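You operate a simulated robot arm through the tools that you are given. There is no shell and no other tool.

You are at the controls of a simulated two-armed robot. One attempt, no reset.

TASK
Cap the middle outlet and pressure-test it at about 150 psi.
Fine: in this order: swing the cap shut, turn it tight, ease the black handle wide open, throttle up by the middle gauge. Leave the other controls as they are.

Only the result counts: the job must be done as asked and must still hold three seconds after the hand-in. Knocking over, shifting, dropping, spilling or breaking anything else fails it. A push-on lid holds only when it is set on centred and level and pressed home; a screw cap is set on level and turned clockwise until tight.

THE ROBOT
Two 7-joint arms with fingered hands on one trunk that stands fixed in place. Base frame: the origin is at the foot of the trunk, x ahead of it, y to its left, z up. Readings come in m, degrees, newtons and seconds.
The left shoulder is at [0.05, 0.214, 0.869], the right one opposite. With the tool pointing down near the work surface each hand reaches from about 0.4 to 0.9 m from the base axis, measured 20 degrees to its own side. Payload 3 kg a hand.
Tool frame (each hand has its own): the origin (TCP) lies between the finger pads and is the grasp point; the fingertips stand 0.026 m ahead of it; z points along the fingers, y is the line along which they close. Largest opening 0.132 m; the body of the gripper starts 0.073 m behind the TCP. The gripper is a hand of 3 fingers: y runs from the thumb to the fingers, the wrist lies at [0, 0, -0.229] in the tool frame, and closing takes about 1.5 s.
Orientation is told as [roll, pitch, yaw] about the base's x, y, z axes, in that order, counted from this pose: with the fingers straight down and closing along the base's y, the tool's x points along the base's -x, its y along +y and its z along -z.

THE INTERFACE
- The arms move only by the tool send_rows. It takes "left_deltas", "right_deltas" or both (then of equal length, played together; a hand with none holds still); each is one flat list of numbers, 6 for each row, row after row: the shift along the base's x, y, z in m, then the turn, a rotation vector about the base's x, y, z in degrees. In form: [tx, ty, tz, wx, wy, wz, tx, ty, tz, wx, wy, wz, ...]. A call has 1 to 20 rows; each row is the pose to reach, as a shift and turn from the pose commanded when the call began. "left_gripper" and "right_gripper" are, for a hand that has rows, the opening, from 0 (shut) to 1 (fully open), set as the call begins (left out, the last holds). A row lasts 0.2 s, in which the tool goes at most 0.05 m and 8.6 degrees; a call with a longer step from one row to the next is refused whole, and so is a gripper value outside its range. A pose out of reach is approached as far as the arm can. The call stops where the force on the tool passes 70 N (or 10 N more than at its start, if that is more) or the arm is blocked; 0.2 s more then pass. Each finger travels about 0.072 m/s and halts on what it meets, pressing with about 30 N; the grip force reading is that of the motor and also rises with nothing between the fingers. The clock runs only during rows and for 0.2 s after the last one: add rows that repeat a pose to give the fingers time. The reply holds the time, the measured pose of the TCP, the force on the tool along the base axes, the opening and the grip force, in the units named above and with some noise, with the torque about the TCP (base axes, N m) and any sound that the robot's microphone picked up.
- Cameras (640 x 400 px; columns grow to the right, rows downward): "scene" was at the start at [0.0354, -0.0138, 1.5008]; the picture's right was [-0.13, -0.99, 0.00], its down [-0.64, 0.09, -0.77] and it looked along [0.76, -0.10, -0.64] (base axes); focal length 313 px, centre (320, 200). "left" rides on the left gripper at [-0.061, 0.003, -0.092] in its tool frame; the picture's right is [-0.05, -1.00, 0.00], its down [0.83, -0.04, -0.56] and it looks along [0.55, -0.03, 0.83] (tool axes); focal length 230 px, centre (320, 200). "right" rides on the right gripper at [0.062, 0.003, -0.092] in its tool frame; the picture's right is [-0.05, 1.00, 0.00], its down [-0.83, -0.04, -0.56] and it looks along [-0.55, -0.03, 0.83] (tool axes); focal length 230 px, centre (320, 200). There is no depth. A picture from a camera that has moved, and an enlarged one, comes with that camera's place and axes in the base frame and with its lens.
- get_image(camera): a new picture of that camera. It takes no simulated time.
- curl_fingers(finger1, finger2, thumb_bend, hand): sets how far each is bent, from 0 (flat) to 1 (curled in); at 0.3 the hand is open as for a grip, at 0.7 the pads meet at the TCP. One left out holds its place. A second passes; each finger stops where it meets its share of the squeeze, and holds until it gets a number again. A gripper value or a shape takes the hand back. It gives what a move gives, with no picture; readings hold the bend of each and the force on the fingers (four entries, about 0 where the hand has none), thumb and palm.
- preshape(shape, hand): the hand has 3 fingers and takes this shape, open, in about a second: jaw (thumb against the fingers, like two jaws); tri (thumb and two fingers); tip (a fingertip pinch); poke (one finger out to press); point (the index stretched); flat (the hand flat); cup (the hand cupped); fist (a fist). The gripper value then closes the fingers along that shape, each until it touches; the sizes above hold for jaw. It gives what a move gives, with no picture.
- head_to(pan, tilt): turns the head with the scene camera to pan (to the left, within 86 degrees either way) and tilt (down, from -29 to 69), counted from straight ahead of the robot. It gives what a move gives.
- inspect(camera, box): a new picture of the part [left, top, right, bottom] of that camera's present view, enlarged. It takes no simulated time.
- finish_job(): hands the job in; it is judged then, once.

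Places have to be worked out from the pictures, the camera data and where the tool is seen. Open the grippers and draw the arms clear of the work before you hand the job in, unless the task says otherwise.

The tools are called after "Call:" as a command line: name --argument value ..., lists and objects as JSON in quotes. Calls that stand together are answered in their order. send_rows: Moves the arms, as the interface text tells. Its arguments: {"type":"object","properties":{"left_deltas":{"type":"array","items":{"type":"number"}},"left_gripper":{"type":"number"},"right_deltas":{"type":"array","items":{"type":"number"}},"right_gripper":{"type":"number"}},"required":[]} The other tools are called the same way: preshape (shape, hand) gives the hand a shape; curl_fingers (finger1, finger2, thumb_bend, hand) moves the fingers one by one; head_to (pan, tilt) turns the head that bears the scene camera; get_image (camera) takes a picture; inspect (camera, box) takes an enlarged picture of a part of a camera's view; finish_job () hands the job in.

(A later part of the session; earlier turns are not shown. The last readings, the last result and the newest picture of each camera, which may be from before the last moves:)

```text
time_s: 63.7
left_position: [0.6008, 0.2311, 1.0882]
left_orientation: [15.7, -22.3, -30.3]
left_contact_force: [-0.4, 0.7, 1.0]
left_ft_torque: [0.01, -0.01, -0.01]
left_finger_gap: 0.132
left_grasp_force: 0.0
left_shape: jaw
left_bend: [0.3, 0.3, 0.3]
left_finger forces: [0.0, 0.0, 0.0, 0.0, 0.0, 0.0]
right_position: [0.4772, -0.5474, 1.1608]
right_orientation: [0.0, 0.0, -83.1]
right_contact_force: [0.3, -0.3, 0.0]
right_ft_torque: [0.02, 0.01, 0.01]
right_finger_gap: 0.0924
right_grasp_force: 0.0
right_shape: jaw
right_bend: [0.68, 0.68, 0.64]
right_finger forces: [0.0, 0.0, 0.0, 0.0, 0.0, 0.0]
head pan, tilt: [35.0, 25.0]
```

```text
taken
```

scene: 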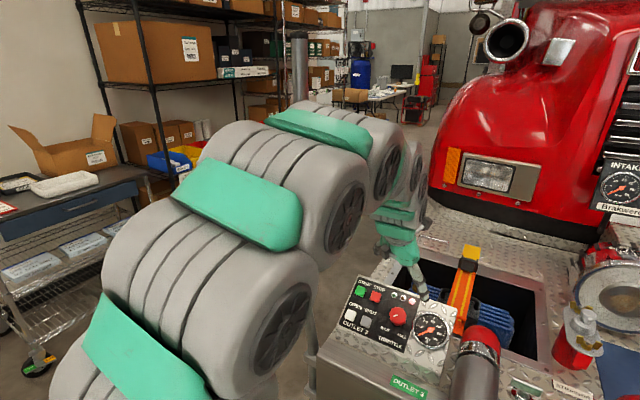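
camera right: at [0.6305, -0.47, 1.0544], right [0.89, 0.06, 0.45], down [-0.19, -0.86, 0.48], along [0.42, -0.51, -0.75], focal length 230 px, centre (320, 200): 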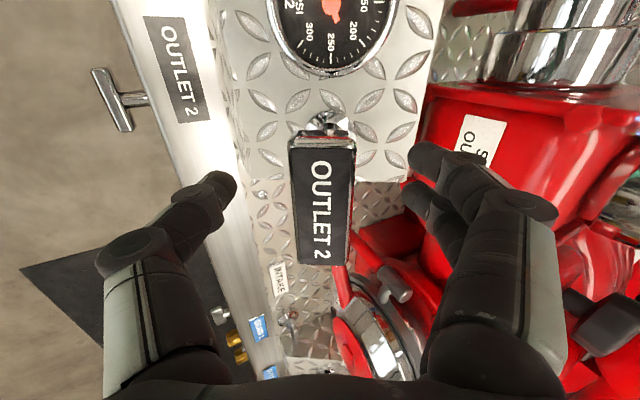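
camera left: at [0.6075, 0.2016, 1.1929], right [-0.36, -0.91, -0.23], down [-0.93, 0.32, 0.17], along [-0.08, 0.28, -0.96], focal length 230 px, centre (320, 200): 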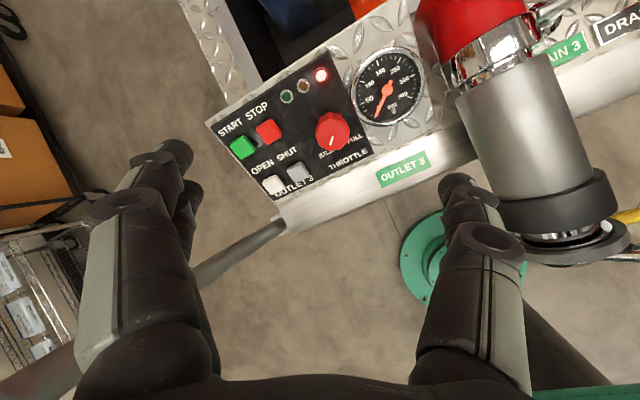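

The arm passes well inside of the pole. The left camera fixes the knob top at about (0.6655,0.238,0.882), about 2 cm above the panel. I restore the head, turn the hand +25° for stroke room, and come in to 8 cm above the knob with a narrower opening.

Call:
head_to --pan -7.7 --tilt 40

Call:
send_rows --left_deltas '[0.006, 0.001, -0.027, -2.3, -0.3, 4.5, 0.012, 0.001, -0.054, -4.5, -0.5, 8.9, 0.018, 0.002, -0.081, -6.8, -0.8, 13.4, 0.024, 0.002, -0.108, -9, -1, 17.8, 0.029, 0.003, -0.135, -11.3, -1.3, 22.3, 0.029, 0.003, -0.135, -11.3, -1.3, 22.3]' --left_gripper 0.55

Call:
get_image --camera "left"

Call:
get_image --camera "scene"

```text
time_s: 64.8
left_position: [0.5995, 0.2316, 1.0884]
left_orientation: [15.7, -22.1, -30.3]
left_contact_force: [-0.7, 0.0, 0.4]
left_ft_torque: [0.0, -0.02, 0.0]
left_finger_gap: 0.1319
left_grasp_force: 0.1
left_shape: jaw
left_bend: [0.3, 0.3, 0.3]
left_finger forces: [0.0, 0.0, 0.0, 0.0, 0.1, 0.0]
right_position: [0.4776, -0.5486, 1.1601]
right_orientation: [0.1, 0.0, -83.1]
right_contact_force: [0.7, 0.0, -0.6]
right_ft_torque: [0.03, 0.02, 0.01]
right_finger_gap: 0.092
right_grasp_force: 0.0
right_shape: jaw
right_bend: [0.68, 0.68, 0.64]
right_finger forces: [0.0, 0.1, 0.0, 0.1, 0.0, 0.0]
head pan, tilt: [-7.7, 40.0]
```

```text
time_s: 66.2
left_position: [0.6301, 0.2336, 0.9537]
left_orientation: [4.3, -26.7, -3.1]
left_contact_force: [-0.8, 0.3, 0.1]
left_ft_torque: [0.0, -0.01, 0.03]
left_finger_gap: 0.0729
left_grasp_force: 0.0
left_shape: jaw
left_bend: [0.72, 0.72, 0.7]
left_finger forces: [0.0, 0.0, 0.1, 0.1, 0.1, 0.1]
right_position: [0.4768, -0.5495, 1.1605]
right_orientation: [-0.1, 0.0, -83.0]
right_contact_force: [0.5, 0.9, 1.1]
right_ft_torque: [-0.01, 0.03, 0.0]
right_finger_gap: 0.0922
right_grasp_force: 0.1
right_shape: jaw
right_bend: [0.68, 0.68, 0.64]
right_finger forces: [0.1, 0.0, 0.1, 0.0, 0.0, 0.0]
head pan, tilt: [-7.7, 40.0]
```

```text
taken
camera left: at [0.6418, 0.2286, 1.0625], right [0.03, -1.0, -0.04], down [-0.99, -0.03, 0.12], along [-0.12, 0.04, -0.99], focal length 230 px, centre (320, 200)
```

left: 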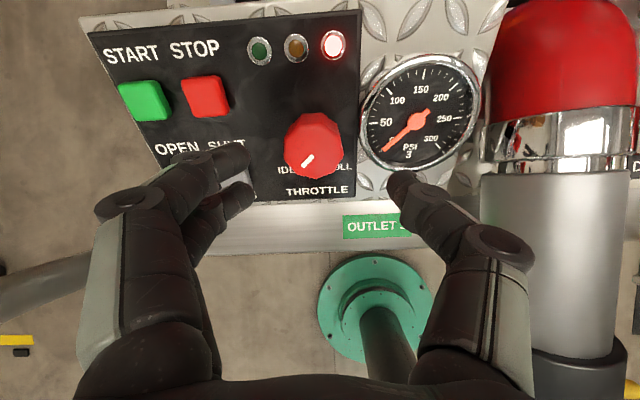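

```text
taken
```

scene: 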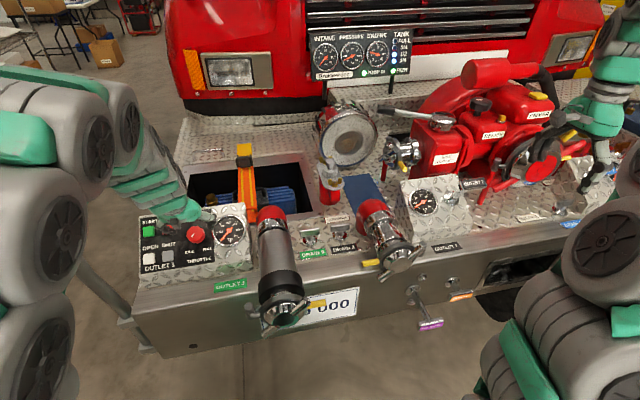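

Clear top view: knob centred under the hand; the gauge lies close on the thumb side, so I turn back 25° to put the thumb at lower right, narrow the opening, and descend to ~2 cm above the knob.

Call:
send_rows --left_deltas '[-0.0005, 0.001, -0.0002, 2.8, 0.3, -5.6, -0.001, 0.002, -0.0004, 5.6, 0.6, -11.1, -0.0016, 0.003, -0.0005, 8.5, 1, -16.7, -0.0016, 0.004, -0.0006, 11.3, 1.3, -22.3, 0.0074, 0.005, -0.0184, 11.3, 1.3, -22.3, 0.0164, 0.006, -0.0362, 11.3, 1.3, -22.3, 0.0255, 0.0071, -0.054, 11.3, 1.3, -22.3, 0.0255, 0.0071, -0.054, 11.3, 1.3, -22.3]' --left_gripper 0.49

Call:
get_image --camera "left"

Call:
inspect --camera "scene" --box '[130, 180, 270, 300]'

```text
time_s: 68.0
left_position: [0.653, 0.2399, 0.8987]
left_orientation: [15.7, -22.1, -30.3]
left_contact_force: [-0.1, 0.1, -1.0]
left_ft_torque: [0.02, 0.01, 0.01]
left_finger_gap: 0.0652
left_grasp_force: 0.1
left_shape: jaw
left_bend: [0.73, 0.73, 0.7]
left_finger forces: [0.1, 0.0, 0.0, 0.0, 0.0, 0.1]
right_position: [0.4767, -0.5488, 1.1596]
right_orientation: [0.1, 0.1, -83.1]
right_contact_force: [1.2, -0.1, 0.2]
right_ft_torque: [-0.02, -0.01, -0.03]
right_finger_gap: 0.0923
right_grasp_force: 0.0
right_shape: jaw
right_bend: [0.68, 0.68, 0.64]
right_finger forces: [0.0, 0.0, 0.0, 0.0, 0.0, 0.1]
head pan, tilt: [-7.7, 40.0]
```

```text
taken
camera left: at [0.6603, 0.209, 1.0045], right [-0.36, -0.91, -0.23], down [-0.93, 0.32, 0.17], along [-0.08, 0.28, -0.96], focal length 230 px, centre (320, 200)
```

left: 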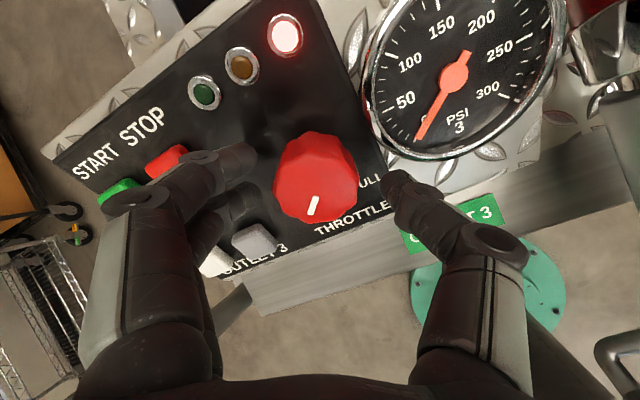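

```text
3.33 times, centred on (200, 240) of scene
camera zoom: at [0.0353, -0.0138, 1.5008], right [-0.13, -0.99, 0.0], down [-0.64, 0.09, -0.77], along [0.76, -0.1, -0.64], focal length 1044 px, centre (720, 67)
```

zoom: 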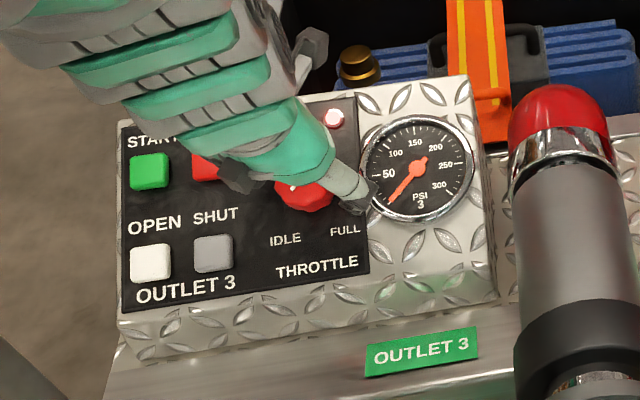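

Knob is centred (within ~3 mm) with its top right at fingertip level. I go 14 mm deeper in small steps and then close gently on it.

Call:
send_rows --left_deltas '[0.003, -0.001, -0.002, 0, 0, 0, 0.0045, -0.0009, -0.0045, 0, 0, 0, 0.006, -0.0008, -0.007, 0, 0, 0, 0.0075, -0.0008, -0.0093, 0, 0, 0, 0.0087, -0.0007, -0.0115, 0, 0, 0]'

Call:
get_image --camera "left"

Call:
inspect --camera "scene" --box '[180, 200, 260, 270]'

```text
time_s: 69.2
left_position: [0.6631, 0.2405, 0.8878]
left_orientation: [15.8, -22.3, -30.3]
left_contact_force: [-28.3, 1.7, 41.7]
left_ft_torque: [-1.79, 1.04, -1.22]
left_finger_gap: 0.065
left_grasp_force: 0.0
left_shape: jaw
left_bend: [0.73, 0.73, 0.7]
left_finger forces: [0.0, 0.1, 0.0, 0.1, 50.9, 0.0]
right_position: [0.4769, -0.5476, 1.161]
right_orientation: [0.2, 0.0, -83.0]
right_contact_force: [-0.2, -0.3, 0.9]
right_ft_torque: [0.0, 0.01, 0.0]
right_finger_gap: 0.0924
right_grasp_force: 0.1
right_shape: jaw
right_bend: [0.68, 0.68, 0.64]
right_finger forces: [0.0, 0.0, 0.1, 0.1, 0.0, 0.1]
head pan, tilt: [-7.7, 40.0]
```

```text
taken
camera left: at [0.6701, 0.2092, 0.9941], right [-0.35, -0.91, -0.23], down [-0.93, 0.32, 0.17], along [-0.08, 0.28, -0.96], focal length 230 px, centre (320, 200)
```

left: 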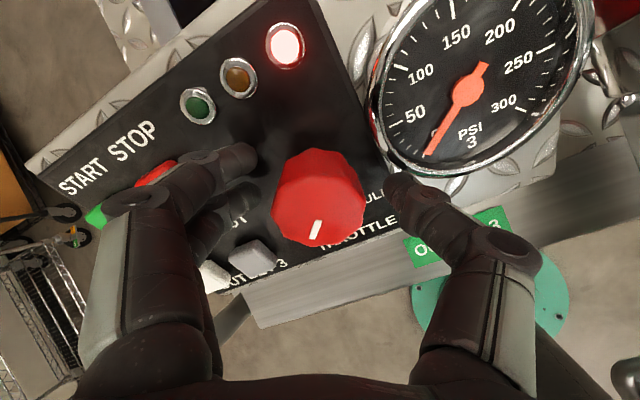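

```text
5.71 times, centred on (220, 235) of scene
camera zoom: at [0.0344, -0.0139, 1.5008], right [-0.13, -0.99, 0.0], down [-0.64, 0.09, -0.77], along [0.76, -0.1, -0.64], focal length 1790 px, centre (891, 0)
```

zoom: 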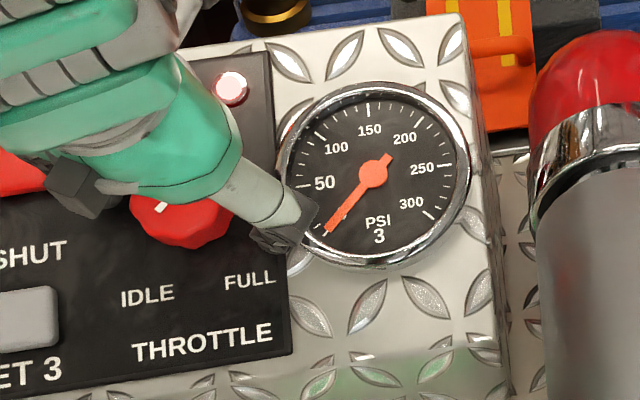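

The thumb is pressing on the gauge's bezel (≈50 N). I back off at once, then turn the hand another 40° so the thumb sits below the knob, away from the gauge.

Call:
send_rows --left_deltas '[-0.007, -0.001, 0.0135, 0, 0, 0, -0.0135, -0.0015, 0.027, 0, 0, 0, -0.0135, -0.0015, 0.027, 0, 0, 0]'

Call:
send_rows --left_deltas '[0, 0, 0, 3.6, 0.4, -7.1, 0, 0, 0, 7.2, 0.8, -14.3, 0, 0, 0, 10.8, 1.2, -21.4, 0, 0, 0, 14.4, 1.7, -28.5, 0, 0, 0, 18.1, 2.1, -35.6, 0, 0, 0, 18.1, 2.1, -35.6]'

Call:
get_image --camera "left"

Call:
inspect --camera "scene" --box '[130, 180, 270, 300]'

```text
time_s: 70.0
left_position: [0.6502, 0.2381, 0.9141]
left_orientation: [15.8, -22.2, -30.2]
left_contact_force: [-0.1, -0.8, -0.3]
left_ft_torque: [0.04, 0.01, 0.01]
left_finger_gap: 0.0653
left_grasp_force: 0.0
left_shape: jaw
left_bend: [0.73, 0.73, 0.7]
left_finger forces: [0.0, 0.0, 0.0, 0.0, 0.0, 0.0]
right_position: [0.4779, -0.5482, 1.1606]
right_orientation: [0.0, 0.0, -83.2]
right_contact_force: [0.1, 0.4, -0.2]
right_ft_torque: [-0.01, 0.02, -0.02]
right_finger_gap: 0.0925
right_grasp_force: 0.1
right_shape: jaw
right_bend: [0.68, 0.68, 0.64]
right_finger forces: [0.1, 0.0, 0.1, 0.1, 0.0, 0.0]
head pan, tilt: [-7.7, 40.0]
```

```text
time_s: 71.4
left_position: [0.6493, 0.2381, 0.9156]
left_orientation: [25.9, -7.1, -68.9]
left_contact_force: [-0.1, -0.1, 0.4]
left_ft_torque: [-0.01, 0.02, 0.0]
left_finger_gap: 0.065
left_grasp_force: 0.1
left_shape: jaw
left_bend: [0.73, 0.73, 0.7]
left_finger forces: [0.1, 0.0, 0.0, 0.0, 0.0, 0.0]
right_position: [0.4765, -0.5483, 1.1614]
right_orientation: [0.0, 0.1, -83.1]
right_contact_force: [-0.4, 0.0, 0.0]
right_ft_torque: [-0.01, -0.01, -0.02]
right_finger_gap: 0.0922
right_grasp_force: 0.0
right_shape: jaw
right_bend: [0.68, 0.68, 0.64]
right_finger forces: [0.0, 0.0, 0.0, 0.0, 0.0, 0.0]
head pan, tilt: [-7.7, 40.0]
```

```text
taken
camera left: at [0.6313, 0.1772, 1.0056], right [-0.8, -0.42, -0.43], down [-0.58, 0.72, 0.37], along [0.15, 0.55, -0.82], focal length 230 px, centre (320, 200)
```

left: 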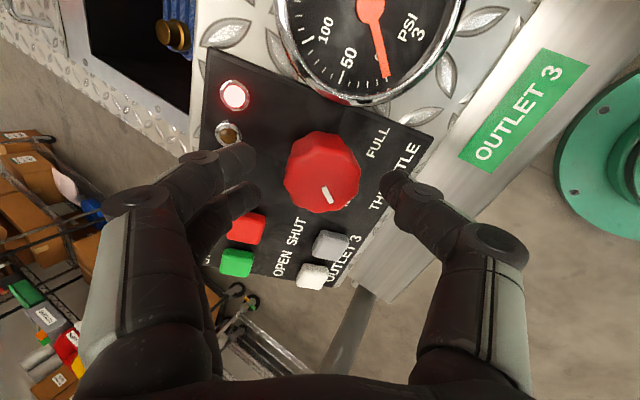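

```text
3.33 times, centred on (200, 240) of scene
camera zoom: at [0.0354, -0.0138, 1.5008], right [-0.13, -0.99, 0.0], down [-0.64, 0.09, -0.77], along [0.76, -0.1, -0.64], focal length 1044 px, centre (720, 67)
```

zoom: 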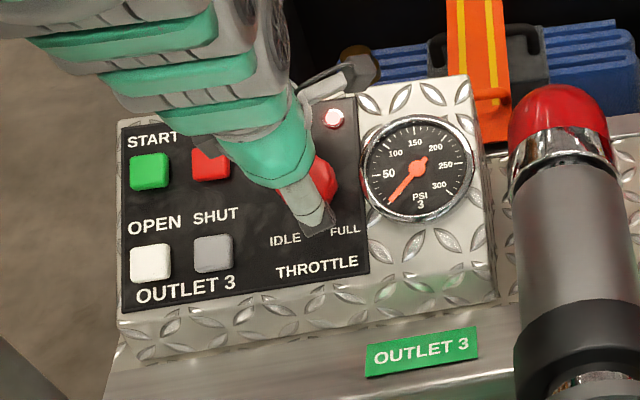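

Gauge 3 is unharmed and the thumb is now below the knob, clear of everything. I descend 27 mm with a small centring correction.

Call:
send_rows --left_deltas '[0.003, 0.0025, -0.007, 0, 0, 0, 0.006, 0.0035, -0.014, 0, 0, 0, 0.0086, 0.004, -0.0193, 0, 0, 0, 0.0112, 0.0044, -0.0245, 0, 0, 0]'

Call:
get_image --camera "left"

Call:
inspect --camera "scene" --box '[150, 190, 250, 270]'

```text
time_s: 72.4
left_position: [0.6592, 0.2411, 0.891]
left_orientation: [26.0, -7.2, -68.8]
left_contact_force: [-0.7, -0.4, 0.3]
left_ft_torque: [0.01, 0.0, 0.03]
left_finger_gap: 0.0653
left_grasp_force: 0.0
left_shape: jaw
left_bend: [0.73, 0.73, 0.7]
left_finger forces: [0.1, 0.0, 0.0, 0.0, 0.0, 0.1]
right_position: [0.4768, -0.5489, 1.1605]
right_orientation: [0.1, 0.0, -83.1]
right_contact_force: [0.3, -1.1, 0.0]
right_ft_torque: [-0.01, -0.04, 0.0]
right_finger_gap: 0.0922
right_grasp_force: 0.1
right_shape: jaw
right_bend: [0.68, 0.68, 0.64]
right_finger forces: [0.0, 0.0, 0.0, 0.1, 0.0, 0.0]
head pan, tilt: [-7.7, 40.0]
```

```text
taken
camera left: at [0.6422, 0.18, 0.9821], right [-0.8, -0.42, -0.43], down [-0.58, 0.72, 0.37], along [0.15, 0.55, -0.82], focal length 230 px, centre (320, 200)
```

left: 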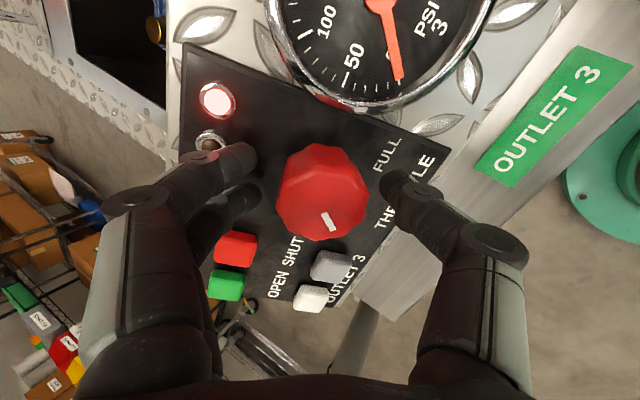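

```text
5.00 times, centred on (200, 230) of scene
camera zoom: at [0.0354, -0.0138, 1.5008], right [-0.13, -0.99, 0.0], down [-0.64, 0.09, -0.77], along [0.76, -0.1, -0.64], focal length 1566 px, centre (920, 50)
```

zoom: 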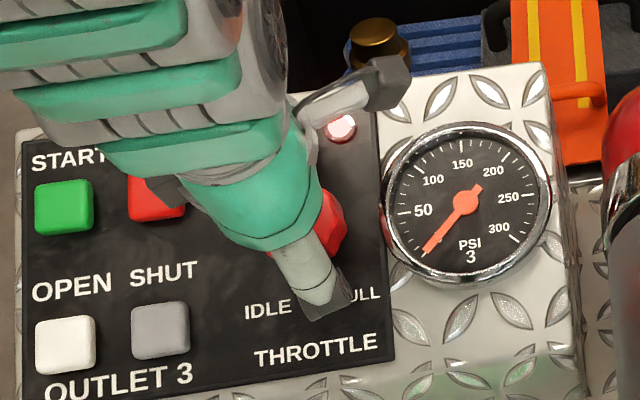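

No contact yet and well centred. Closing on the knob.

Call:
send_rows --left_deltas '[0, 0, 0, 0, 0, 0, 0, 0, 0, 0, 0, 0, 0, 0, 0, 0, 0, 0, 0, 0, 0, 0, 0, 0]' --left_gripper 0.0

Call:
get_image --camera "left"

Call:
inspect --camera "scene" --box '[395, 180, 455, 225]'

```text
time_s: 73.4
left_position: [0.6604, 0.241, 0.8912]
left_orientation: [25.9, -7.1, -68.9]
left_contact_force: [2.4, -1.2, -4.2]
left_ft_torque: [0.0, -0.1, -0.03]
left_finger_gap: 0.0332
left_grasp_force: 29.7
left_shape: jaw
left_bend: [0.73, 0.73, 0.7]
left_finger forces: [14.1, 13.5, 0.0, 0.0, 27.2, 0.1]
right_position: [0.4779, -0.5488, 1.159]
right_orientation: [0.0, 0.0, -83.2]
right_contact_force: [1.0, 0.0, -1.3]
right_ft_torque: [-0.04, -0.03, -0.01]
right_finger_gap: 0.0922
right_grasp_force: 0.1
right_shape: jaw
right_bend: [0.68, 0.68, 0.64]
right_finger forces: [0.0, 0.1, 0.1, 0.1, 0.0, 0.0]
head pan, tilt: [-7.7, 40.0]
```

```text
taken
camera left: at [0.6422, 0.1799, 0.9819], right [-0.8, -0.42, -0.43], down [-0.58, 0.72, 0.37], along [0.15, 0.55, -0.82], focal length 230 px, centre (320, 200)
```

left: 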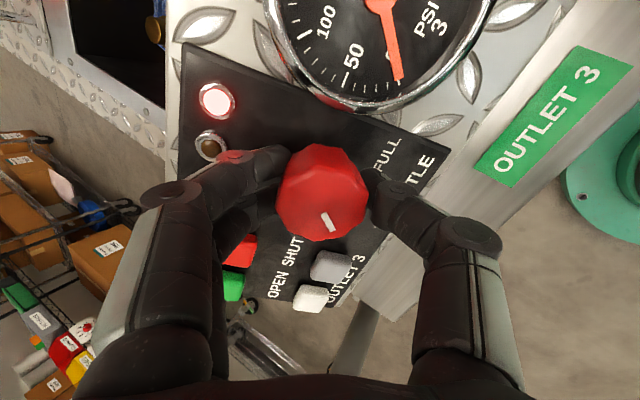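

```text
8.89 times, centred on (425, 202) of scene
camera zoom: at [0.0354, -0.0138, 1.5008], right [-0.13, -0.99, 0.0], down [-0.64, 0.09, -0.77], along [0.76, -0.1, -0.64], focal length 2784 px, centre (-613, 178)
```

zoom: 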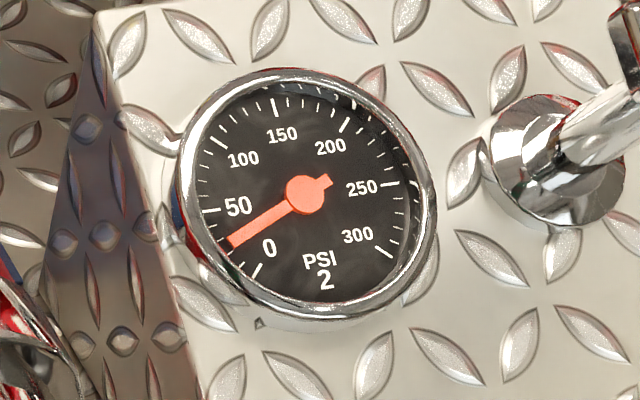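

Knob gripped; middle gauge at ~25 psi. I turn it clockwise 20° first and watch the gauge.

Call:
send_rows --left_deltas '[0, 0, 0, 1.8, 0.2, -3.6, 0, 0, 0, 3.6, 0.4, -7.1, 0, 0, 0, 5.4, 0.6, -10.7, 0, 0, 0, 7.2, 0.8, -14.3, 0, 0, 0, 9, 1, -17.8, 0, 0, 0, 9, 1, -17.8]'

Call:
inspect --camera "scene" --box '[395, 180, 455, 225]'

Call:
get_image --camera "left"

Call:
inspect --camera "scene" --box '[310, 25, 410, 85]'

```text
time_s: 74.8
left_position: [0.6607, 0.2418, 0.8899]
left_orientation: [26.9, 1.8, -86.7]
left_contact_force: [-0.3, -21.1, 0.1]
left_ft_torque: [-0.31, -0.11, -0.14]
left_finger_gap: 0.0328
left_grasp_force: 30.0
left_shape: jaw
left_bend: [0.73, 0.74, 0.7]
left_finger forces: [18.4, 12.3, 0.0, 0.0, 31.3, 0.0]
right_position: [0.4776, -0.5494, 1.1596]
right_orientation: [0.1, 0.0, -83.2]
right_contact_force: [-0.1, 0.3, 0.3]
right_ft_torque: [0.01, -0.01, -0.03]
right_finger_gap: 0.0924
right_grasp_force: 0.0
right_shape: jaw
right_bend: [0.68, 0.68, 0.64]
right_finger forces: [0.0, 0.1, 0.0, 0.1, 0.0, 0.0]
head pan, tilt: [-7.7, 40.0]
```

```text
8.89 times, centred on (425, 202) of scene
camera zoom: at [0.0353, -0.0141, 1.5008], right [-0.13, -0.99, 0.0], down [-0.64, 0.09, -0.77], along [0.76, -0.1, -0.64], focal length 2784 px, centre (-613, 178)
```

zoom: 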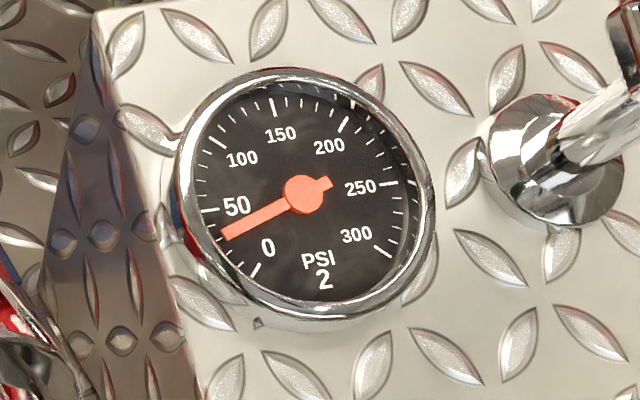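

```text
taken
camera left: at [0.6237, 0.1751, 0.9719], right [-0.89, -0.09, -0.45], down [-0.33, 0.8, 0.5], along [0.32, 0.6, -0.74], focal length 230 px, centre (320, 200)
```

left: 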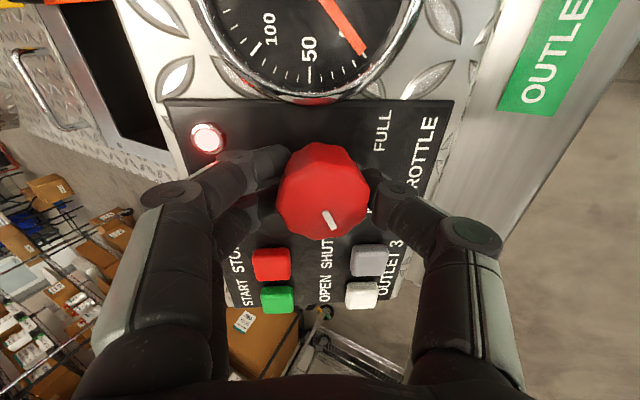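

```text
6.40 times, centred on (360, 55) of scene
camera zoom: at [0.0353, -0.0141, 1.5008], right [-0.13, -0.99, 0.0], down [-0.64, 0.09, -0.77], along [0.76, -0.1, -0.64], focal length 2005 px, centre (64, 1128)
```

zoom: 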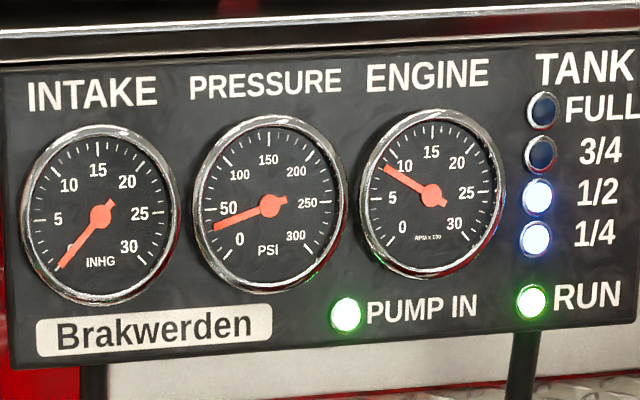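

It works: 20° raised it to ~33 psi (engine ~800 rpm). I continue another 25° with a small side correction.

Call:
send_rows --left_deltas '[0, -0.001, 0, 2.3, 0.3, -4.5, 0, -0.0015, 0, 4.5, 0.5, -8.9, 0, -0.002, 0, 6.8, 0.8, -13.4, 0, -0.0025, 0, 9, 1, -17.8, 0, -0.003, 0, 11.3, 1.3, -22.3, 0, -0.003, 0, 11.3, 1.3, -22.3]'

Call:
inspect --camera "scene" --box '[395, 180, 455, 225]'

Call:
get_image --camera "left"

Call:
inspect --camera "scene" --box '[310, 25, 410, 85]'

```text
time_s: 76.2
left_position: [0.6601, 0.2414, 0.8909]
left_orientation: [23.9, 12.7, -109.5]
left_contact_force: [-4.5, -0.1, 0.7]
left_ft_torque: [0.0, -0.06, 0.05]
left_finger_gap: 0.0329
left_grasp_force: 29.6
left_shape: jaw
left_bend: [0.73, 0.74, 0.7]
left_finger forces: [14.1, 15.5, 0.1, 0.0, 30.7, 0.0]
right_position: [0.4761, -0.5487, 1.16]
right_orientation: [0.1, 0.0, -83.0]
right_contact_force: [-0.1, 0.0, -0.6]
right_ft_torque: [0.0, -0.03, -0.01]
right_finger_gap: 0.0922
right_grasp_force: 0.0
right_shape: jaw
right_bend: [0.68, 0.68, 0.64]
right_finger forces: [0.1, 0.0, 0.0, 0.0, 0.0, 0.0]
head pan, tilt: [-7.7, 40.0]
```

```text
8.89 times, centred on (425, 202) of scene
camera zoom: at [0.0353, -0.0138, 1.5008], right [-0.13, -0.99, 0.0], down [-0.64, 0.09, -0.77], along [0.76, -0.1, -0.64], focal length 2784 px, centre (-613, 178)
```

zoom: 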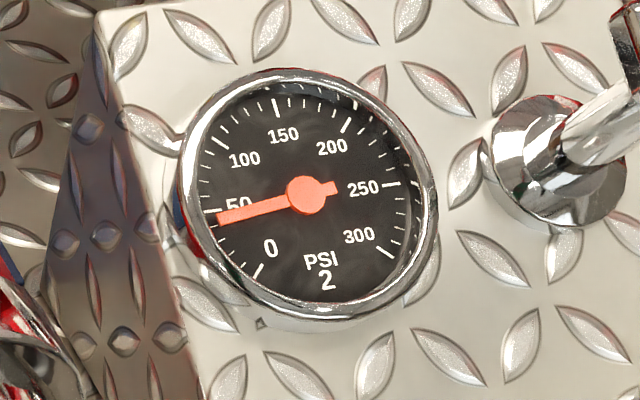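

```text
taken
camera left: at [0.6, 0.1776, 0.9599], right [-0.85, 0.34, -0.41], down [-0.02, 0.75, 0.66], along [0.53, 0.57, -0.63], focal length 230 px, centre (320, 200)
```

left: 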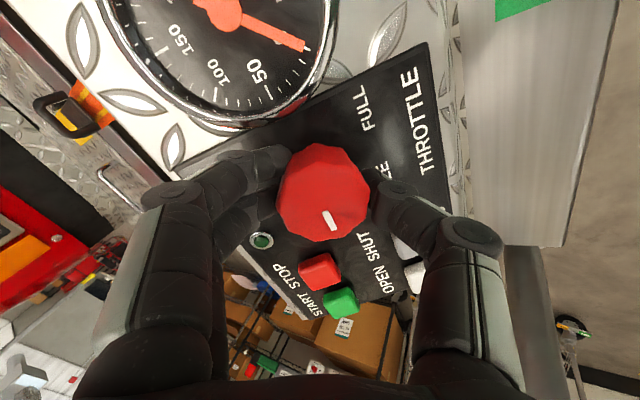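

```text
6.40 times, centred on (360, 55) of scene
camera zoom: at [0.0353, -0.0138, 1.5008], right [-0.13, -0.99, 0.0], down [-0.64, 0.09, -0.77], along [0.76, -0.1, -0.64], focal length 2005 px, centre (64, 1128)
```

zoom: 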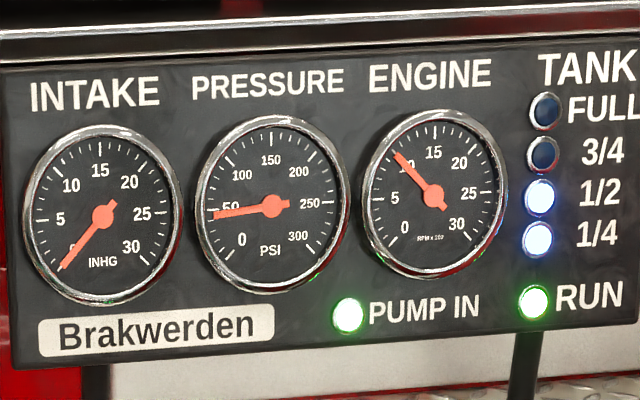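

45° total gives ~47 psi at ~1000 rpm; I estimate ~100° more. Fingers are close to gauge 3's bezel, so I open only slightly, lift off, and turn the hand back for another stroke.

Call:
send_rows --left_deltas '[0, 0, 0, 0, 0, 0, 0, 0, 0, 0, 0, 0, -0.0045, -0.0005, 0.0089, 0, 0, 0, -0.009, -0.001, 0.0178, 0, 0, 0, -0.0158, -0.0018, 0.0312, 0, 0, 0]' --left_gripper 0.33

Call:
get_image --camera "left"

Call:
inspect --camera "scene" --box '[395, 180, 455, 225]'

```text
time_s: 77.4
left_position: [0.6456, 0.2379, 0.9223]
left_orientation: [24.1, 12.7, -109.5]
left_contact_force: [0.2, 0.6, 0.1]
left_ft_torque: [0.01, -0.03, 0.0]
left_finger_gap: 0.0434
left_grasp_force: 0.0
left_shape: jaw
left_bend: [0.74, 0.74, 0.7]
left_finger forces: [0.1, 0.0, 0.1, 0.1, 0.0, 0.0]
right_position: [0.4761, -0.5482, 1.1599]
right_orientation: [0.1, 0.0, -83.1]
right_contact_force: [0.1, 1.0, -0.5]
right_ft_torque: [0.01, 0.0, 0.03]
right_finger_gap: 0.092
right_grasp_force: 0.1
right_shape: jaw
right_bend: [0.68, 0.68, 0.64]
right_finger forces: [0.0, 0.0, 0.0, 0.0, 0.0, 0.0]
head pan, tilt: [-7.7, 40.0]
```

```text
taken
camera left: at [0.5855, 0.1752, 0.9911], right [-0.85, 0.34, -0.41], down [-0.02, 0.75, 0.66], along [0.53, 0.57, -0.63], focal length 230 px, centre (320, 200)
```

left: 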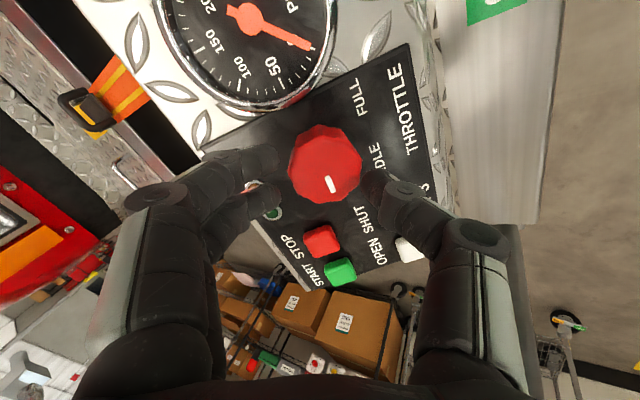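

```text
8.89 times, centred on (425, 202) of scene
camera zoom: at [0.0353, -0.0138, 1.5008], right [-0.13, -0.99, 0.0], down [-0.64, 0.09, -0.77], along [0.76, -0.1, -0.64], focal length 2784 px, centre (-613, 178)
```

zoom: 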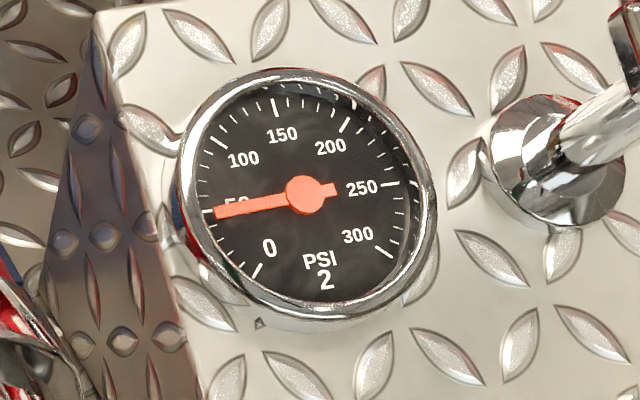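

The gauge holds ~49 psi after release. I rotate the hand back 75° above the knob.

Call:
send_rows --left_deltas '[0, 0, 0, -3.8, -0.4, 7.4, 0, 0, 0, -7.5, -0.9, 14.8, 0, 0, 0, -11.3, -1.3, 22.3, 0, 0, 0, -15, -1.7, 29.7, 0, 0, 0, -18.8, -2.2, 37.1, 0, 0, 0, -22.5, -2.6, 44.5, 0, 0, 0, -26.3, -3, 52, 0, 0, 0, -30, -3.4, 59.4, 0, 0, 0, -33.8, -3.9, 66.8, 0, 0, 0, -33.8, -3.9, 66.8]'

Call:
get_image --camera "left"

```text
time_s: 79.6
left_position: [0.6455, 0.2375, 0.9213]
left_orientation: [19.4, -19.1, -40.4]
left_contact_force: [0.3, 0.5, -0.1]
left_ft_torque: [-0.02, -0.01, -0.02]
left_finger_gap: 0.0438
left_grasp_force: 0.1
left_shape: jaw
left_bend: [0.74, 0.74, 0.7]
left_finger forces: [0.0, 0.0, 0.0, 0.0, 0.1, 0.0]
right_position: [0.4777, -0.5485, 1.1603]
right_orientation: [0.0, 0.1, -83.1]
right_contact_force: [-0.4, -0.2, 0.9]
right_ft_torque: [0.02, 0.01, 0.05]
right_finger_gap: 0.0923
right_grasp_force: 0.1
right_shape: jaw
right_bend: [0.68, 0.68, 0.64]
right_finger forces: [0.1, 0.0, 0.0, 0.0, 0.0, 0.0]
head pan, tilt: [-7.7, 40.0]
```

```text
taken
camera left: at [0.6486, 0.1974, 1.024], right [-0.49, -0.82, -0.3], down [-0.87, 0.45, 0.21], along [-0.04, 0.36, -0.93], focal length 230 px, centre (320, 200)
```

left: 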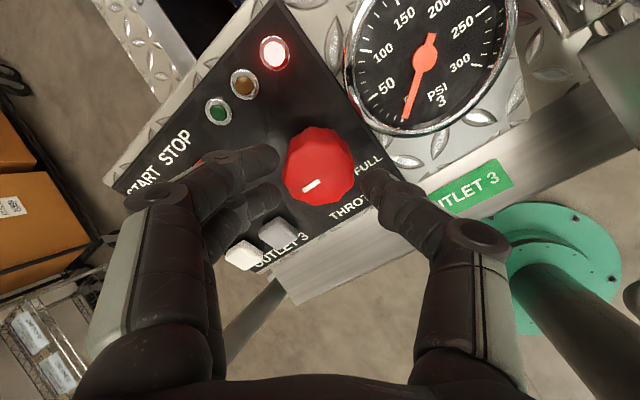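

Well aligned (within ~1 mm). I descend again onto the knob and close.

Call:
send_rows --left_deltas '[0.004, 0.0005, -0.0078, 0, 0, 0, 0.008, 0.0009, -0.0156, 0, 0, 0, 0.012, 0.0014, -0.0234, 0, 0, 0, 0.0158, 0.0018, -0.0312, 0, 0, 0]'

Call:
send_rows --left_deltas '[0, 0, 0, 0, 0, 0, 0, 0, 0, 0, 0, 0, 0, 0, 0, 0, 0, 0]' --left_gripper 0.0

Call:
get_image --camera "left"

Call:
inspect --camera "scene" --box '[395, 180, 455, 225]'

```text
time_s: 80.6
left_position: [0.6607, 0.2391, 0.8894]
left_orientation: [19.4, -19.1, -40.4]
left_contact_force: [-0.2, 0.2, -0.2]
left_ft_torque: [0.0, 0.03, 0.0]
left_finger_gap: 0.0437
left_grasp_force: 0.0
left_shape: jaw
left_bend: [0.74, 0.74, 0.7]
left_finger forces: [0.0, 0.0, 0.0, 0.0, 0.0, 0.0]
right_position: [0.4751, -0.5479, 1.1604]
right_orientation: [0.0, 0.0, -83.1]
right_contact_force: [0.4, 0.7, -0.2]
right_ft_torque: [-0.02, 0.0, 0.02]
right_finger_gap: 0.0924
right_grasp_force: 0.1
right_shape: jaw
right_bend: [0.68, 0.68, 0.64]
right_finger forces: [0.1, 0.0, 0.0, 0.1, 0.0, 0.0]
head pan, tilt: [-7.7, 40.0]
```

```text
time_s: 81.4
left_position: [0.6612, 0.2398, 0.8901]
left_orientation: [19.4, -19.1, -40.6]
left_contact_force: [2.3, -0.1, -3.9]
left_ft_torque: [0.03, -0.08, 0.03]
left_finger_gap: 0.0329
left_grasp_force: 30.1
left_shape: jaw
left_bend: [0.73, 0.73, 0.7]
left_finger forces: [13.6, 13.9, 0.1, 0.1, 27.3, 0.1]
right_position: [0.4768, -0.549, 1.1601]
right_orientation: [0.0, 0.0, -83.1]
right_contact_force: [0.4, 0.6, 0.5]
right_ft_torque: [0.04, -0.01, -0.03]
right_finger_gap: 0.0922
right_grasp_force: 0.0
right_shape: jaw
right_bend: [0.68, 0.68, 0.64]
right_finger forces: [0.0, 0.1, 0.0, 0.0, 0.0, 0.0]
head pan, tilt: [-7.7, 40.0]
```

```text
taken
camera left: at [0.6632, 0.1991, 0.9924], right [-0.49, -0.82, -0.3], down [-0.87, 0.45, 0.21], along [-0.04, 0.36, -0.93], focal length 230 px, centre (320, 200)
```

left: 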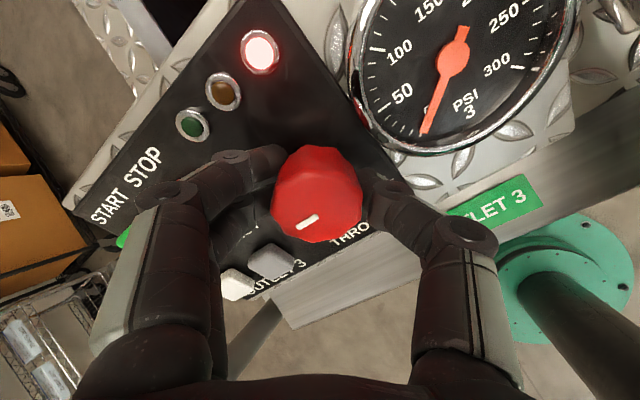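

```text
8.89 times, centred on (425, 202) of scene
camera zoom: at [0.0354, -0.0138, 1.5008], right [-0.13, -0.99, 0.0], down [-0.64, 0.09, -0.77], along [0.76, -0.1, -0.64], focal length 2784 px, centre (-613, 178)
```

zoom: 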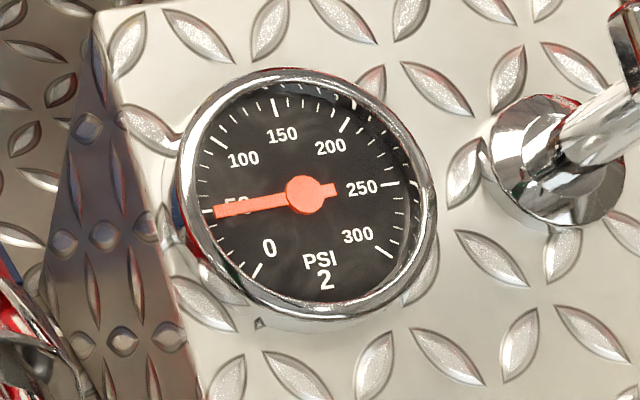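

Regrasped with a steady ~49 psi. Turning clockwise another 45°.

Call:
send_rows --left_deltas '[0, 0, 0, 2.3, 0.3, -4.5, 0, 0, 0, 4.5, 0.5, -8.9, 0, 0, 0, 6.8, 0.8, -13.4, 0, -0.0003, 0, 9, 1, -17.8, 0, -0.0006, 0, 11.3, 1.3, -22.3, 0, -0.0008, 0, 13.5, 1.6, -26.7, 0, -0.001, 0, 15.8, 1.8, -31.2, 0, -0.0012, 0, 18.1, 2.1, -35.6, 0, -0.0015, 0, 20.3, 2.3, -40.1, 0, -0.0015, 0, 20.3, 2.3, -40.1, 0, -0.0015, 0, 20.3, 2.3, -40.1]'

Call:
inspect --camera "scene" --box '[395, 180, 455, 225]'

Call:
inspect --camera "scene" --box '[310, 25, 410, 85]'

Call:
get_image --camera "left"

```text
time_s: 83.8
left_position: [0.6615, 0.2395, 0.89]
left_orientation: [27.0, -0.5, -82.3]
left_contact_force: [-9.5, 24.9, -4.7]
left_ft_torque: [0.42, 0.02, 0.27]
left_finger_gap: 0.0318
left_grasp_force: 30.6
left_shape: jaw
left_bend: [0.74, 0.74, 0.7]
left_finger forces: [9.9, 17.7, 0.1, 0.0, 32.0, 0.1]
right_position: [0.4777, -0.5475, 1.1607]
right_orientation: [0.1, 0.0, -83.0]
right_contact_force: [0.6, 0.6, 0.0]
right_ft_torque: [0.0, 0.03, -0.03]
right_finger_gap: 0.0924
right_grasp_force: 0.1
right_shape: jaw
right_bend: [0.68, 0.68, 0.64]
right_finger forces: [0.0, 0.1, 0.1, 0.1, 0.1, 0.0]
head pan, tilt: [-7.7, 40.0]
```

```text
8.89 times, centred on (425, 202) of scene
camera zoom: at [0.0353, -0.0134, 1.5008], right [-0.13, -0.99, 0.0], down [-0.64, 0.09, -0.77], along [0.76, -0.1, -0.64], focal length 2784 px, centre (-613, 178)
```

zoom: 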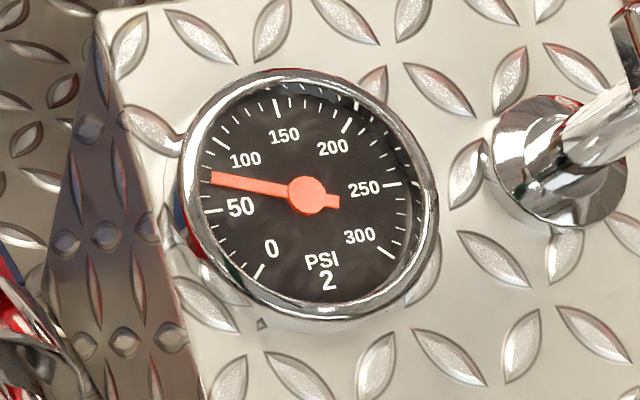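

```text
6.40 times, centred on (360, 55) of scene
camera zoom: at [0.0353, -0.0134, 1.5008], right [-0.13, -0.99, 0.0], down [-0.64, 0.09, -0.77], along [0.76, -0.1, -0.64], focal length 2005 px, centre (64, 1128)
```

zoom: 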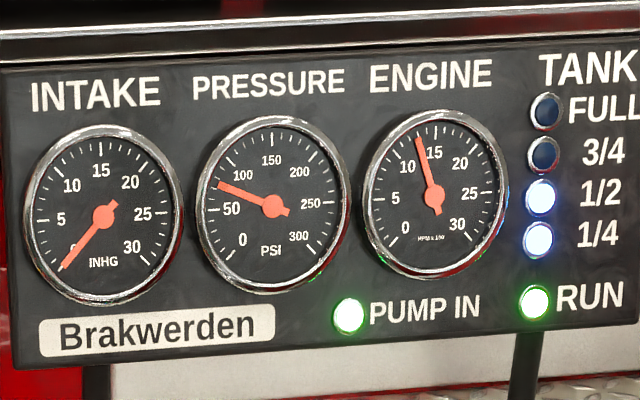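

```text
taken
camera left: at [0.6288, 0.1736, 0.9734], right [-0.87, -0.17, -0.45], down [-0.4, 0.79, 0.47], along [0.28, 0.59, -0.76], focal length 230 px, centre (320, 200)
```

left: 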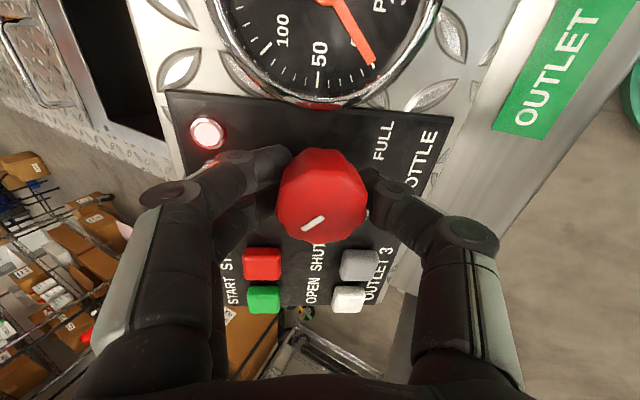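

~75 psi at ~1330 rpm. I turn another 27° (stroke limit), easing the side load.

Call:
send_rows --left_deltas '[0.0003, 0.001, 0, 2, 0.2, -4, 0.0003, 0.001, 0, 4.1, 0.5, -8, 0.0003, 0.0008, 0, 6.1, 0.7, -12, 0.0003, 0.0005, 0, 8.1, 0.9, -16, 0.0003, 0.0002, 0, 10.2, 1.2, -20, 0.0003, 0, 0, 12.2, 1.4, -24.1, 0.0003, 0, 0, 12.2, 1.4, -24.1]'

Call:
inspect --camera "scene" --box '[395, 180, 455, 225]'

Call:
get_image --camera "left"

```text
time_s: 85.4
left_position: [0.66, 0.2379, 0.8909]
left_orientation: [24.6, 11.5, -106.7]
left_contact_force: [4.9, 41.0, -0.5]
left_ft_torque: [0.7, -0.12, 0.33]
left_finger_gap: 0.0324
left_grasp_force: 30.0
left_shape: jaw
left_bend: [0.74, 0.74, 0.7]
left_finger forces: [9.1, 20.7, 0.0, 0.0, 32.1, 0.0]
right_position: [0.4779, -0.5463, 1.1595]
right_orientation: [0.1, 0.0, -83.0]
right_contact_force: [0.2, 0.5, 0.0]
right_ft_torque: [0.0, 0.0, -0.03]
right_finger_gap: 0.0925
right_grasp_force: 0.1
right_shape: jaw
right_bend: [0.68, 0.68, 0.64]
right_finger forces: [0.0, 0.1, 0.0, 0.0, 0.0, 0.0]
head pan, tilt: [-7.7, 40.0]
```

```text
8.89 times, centred on (425, 202) of scene
camera zoom: at [0.0354, -0.0131, 1.5008], right [-0.13, -0.99, 0.0], down [-0.64, 0.09, -0.77], along [0.76, -0.1, -0.64], focal length 2784 px, centre (-613, 178)
```

zoom: 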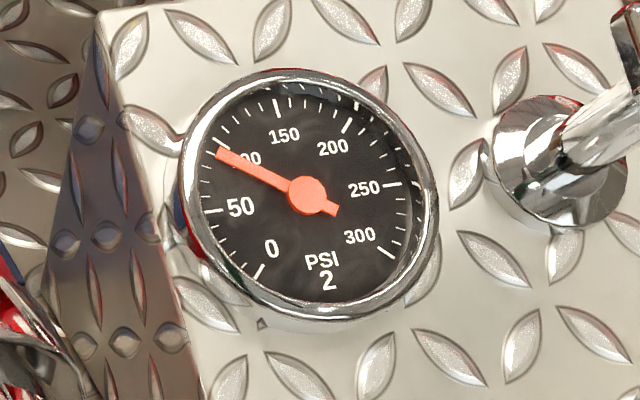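

```text
taken
camera left: at [0.6029, 0.1743, 0.9605], right [-0.86, 0.29, -0.42], down [-0.05, 0.77, 0.64], along [0.51, 0.57, -0.64], focal length 230 px, centre (320, 200)
```

left: 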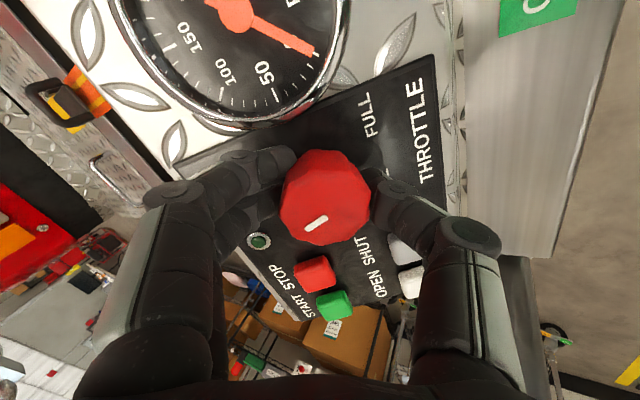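

~95 psi now. The side load shows I'm ~3 mm off in y; I relieve that, open slightly, lift, and go back for the third stroke.

Call:
send_rows --left_deltas '[0, 0.0015, 0, 0, 0, 0, 0, 0.003, 0, 0, 0, 0, 0, 0.003, 0, 0, 0, 0]'

Call:
send_rows --left_deltas '[0, 0, 0, 0, 0, 0, 0, 0, 0, 0, 0, 0, -0.0045, -0.0005, 0.0089, 0, 0, 0, -0.009, -0.001, 0.0178, 0, 0, 0, -0.0158, -0.0018, 0.0312, 0, 0, 0]' --left_gripper 0.33

Call:
inspect --camera "scene" --box '[395, 180, 455, 225]'

Call:
send_rows --left_deltas '[0, 0, 0, -3.8, -0.4, 7.4, 0, 0, 0, -7.5, -0.9, 14.8, 0, 0, 0, -11.3, -1.3, 22.3, 0, 0, 0, -15, -1.7, 29.7, 0, 0, 0, -18.8, -2.2, 37.1, 0, 0, 0, -22.5, -2.6, 44.5, 0, 0, 0, -26.3, -3, 52, 0, 0, 0, -30, -3.4, 59.4, 0, 0, 0, -33.8, -3.9, 66.8, 0, 0, 0, -33.8, -3.9, 66.8]'

Call:
get_image --camera "left"

```text
time_s: 86.2
left_position: [0.6613, 0.2386, 0.8896]
left_orientation: [24.7, 11.5, -106.9]
left_contact_force: [0.6, 8.7, 3.1]
left_ft_torque: [0.15, -0.08, 0.06]
left_finger_gap: 0.0326
left_grasp_force: 29.9
left_shape: jaw
left_bend: [0.74, 0.74, 0.7]
left_finger forces: [15.9, 18.5, 0.0, 0.1, 29.8, 0.0]
right_position: [0.4758, -0.5488, 1.1603]
right_orientation: [0.1, 0.0, -83.0]
right_contact_force: [0.3, 0.3, 0.7]
right_ft_torque: [0.0, 0.01, 0.03]
right_finger_gap: 0.092
right_grasp_force: 0.1
right_shape: jaw
right_bend: [0.68, 0.68, 0.64]
right_finger forces: [0.0, 0.0, 0.0, 0.0, 0.0, 0.0]
head pan, tilt: [-7.7, 40.0]
```

```text
time_s: 87.4
left_position: [0.6461, 0.2398, 0.9222]
left_orientation: [24.8, 11.5, -106.7]
left_contact_force: [0.3, 0.0, -0.8]
left_ft_torque: [0.0, -0.01, 0.0]
left_finger_gap: 0.0435
left_grasp_force: 0.0
left_shape: jaw
left_bend: [0.74, 0.74, 0.7]
left_finger forces: [0.0, 0.1, 0.0, 0.0, 0.0, 0.0]
right_position: [0.477, -0.5476, 1.16]
right_orientation: [0.0, 0.0, -83.0]
right_contact_force: [-0.9, 0.2, 0.2]
right_ft_torque: [0.02, 0.01, 0.0]
right_finger_gap: 0.0924
right_grasp_force: 0.1
right_shape: jaw
right_bend: [0.68, 0.68, 0.64]
right_finger forces: [0.0, 0.0, 0.0, 0.0, 0.0, 0.0]
head pan, tilt: [-7.7, 40.0]
```

```text
8.89 times, centred on (425, 202) of scene
camera zoom: at [0.0353, -0.0138, 1.5008], right [-0.13, -0.99, 0.0], down [-0.64, 0.09, -0.77], along [0.76, -0.1, -0.64], focal length 2784 px, centre (-613, 178)
```

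zoom: 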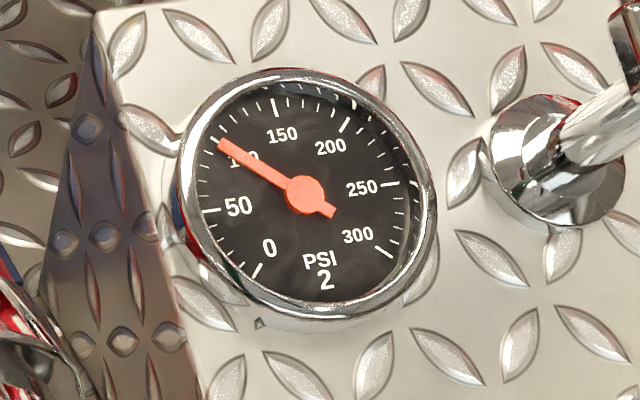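

```text
time_s: 89.6
left_position: [0.6453, 0.2396, 0.9223]
left_orientation: [18.5, -20.1, -37.4]
left_contact_force: [0.4, 0.1, -0.3]
left_ft_torque: [0.01, 0.0, 0.02]
left_finger_gap: 0.0434
left_grasp_force: 0.0
left_shape: jaw
left_bend: [0.74, 0.74, 0.7]
left_finger forces: [0.0, 0.1, 0.0, 0.0, 0.0, 0.0]
right_position: [0.4773, -0.5486, 1.1604]
right_orientation: [0.1, 0.0, -82.9]
right_contact_force: [0.3, 0.1, 0.4]
right_ft_torque: [0.01, 0.0, 0.0]
right_finger_gap: 0.0924
right_grasp_force: 0.1
right_shape: jaw
right_bend: [0.68, 0.68, 0.64]
right_finger forces: [0.1, 0.0, 0.0, 0.1, 0.0, 0.1]
head pan, tilt: [-7.7, 40.0]
```

```text
taken
camera left: at [0.6496, 0.2007, 1.0259], right [-0.45, -0.85, -0.28], down [-0.89, 0.41, 0.2], along [-0.05, 0.34, -0.94], focal length 230 px, centre (320, 200)
```

left: 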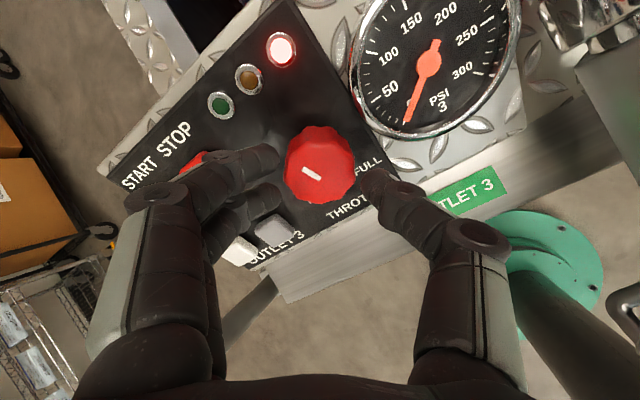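

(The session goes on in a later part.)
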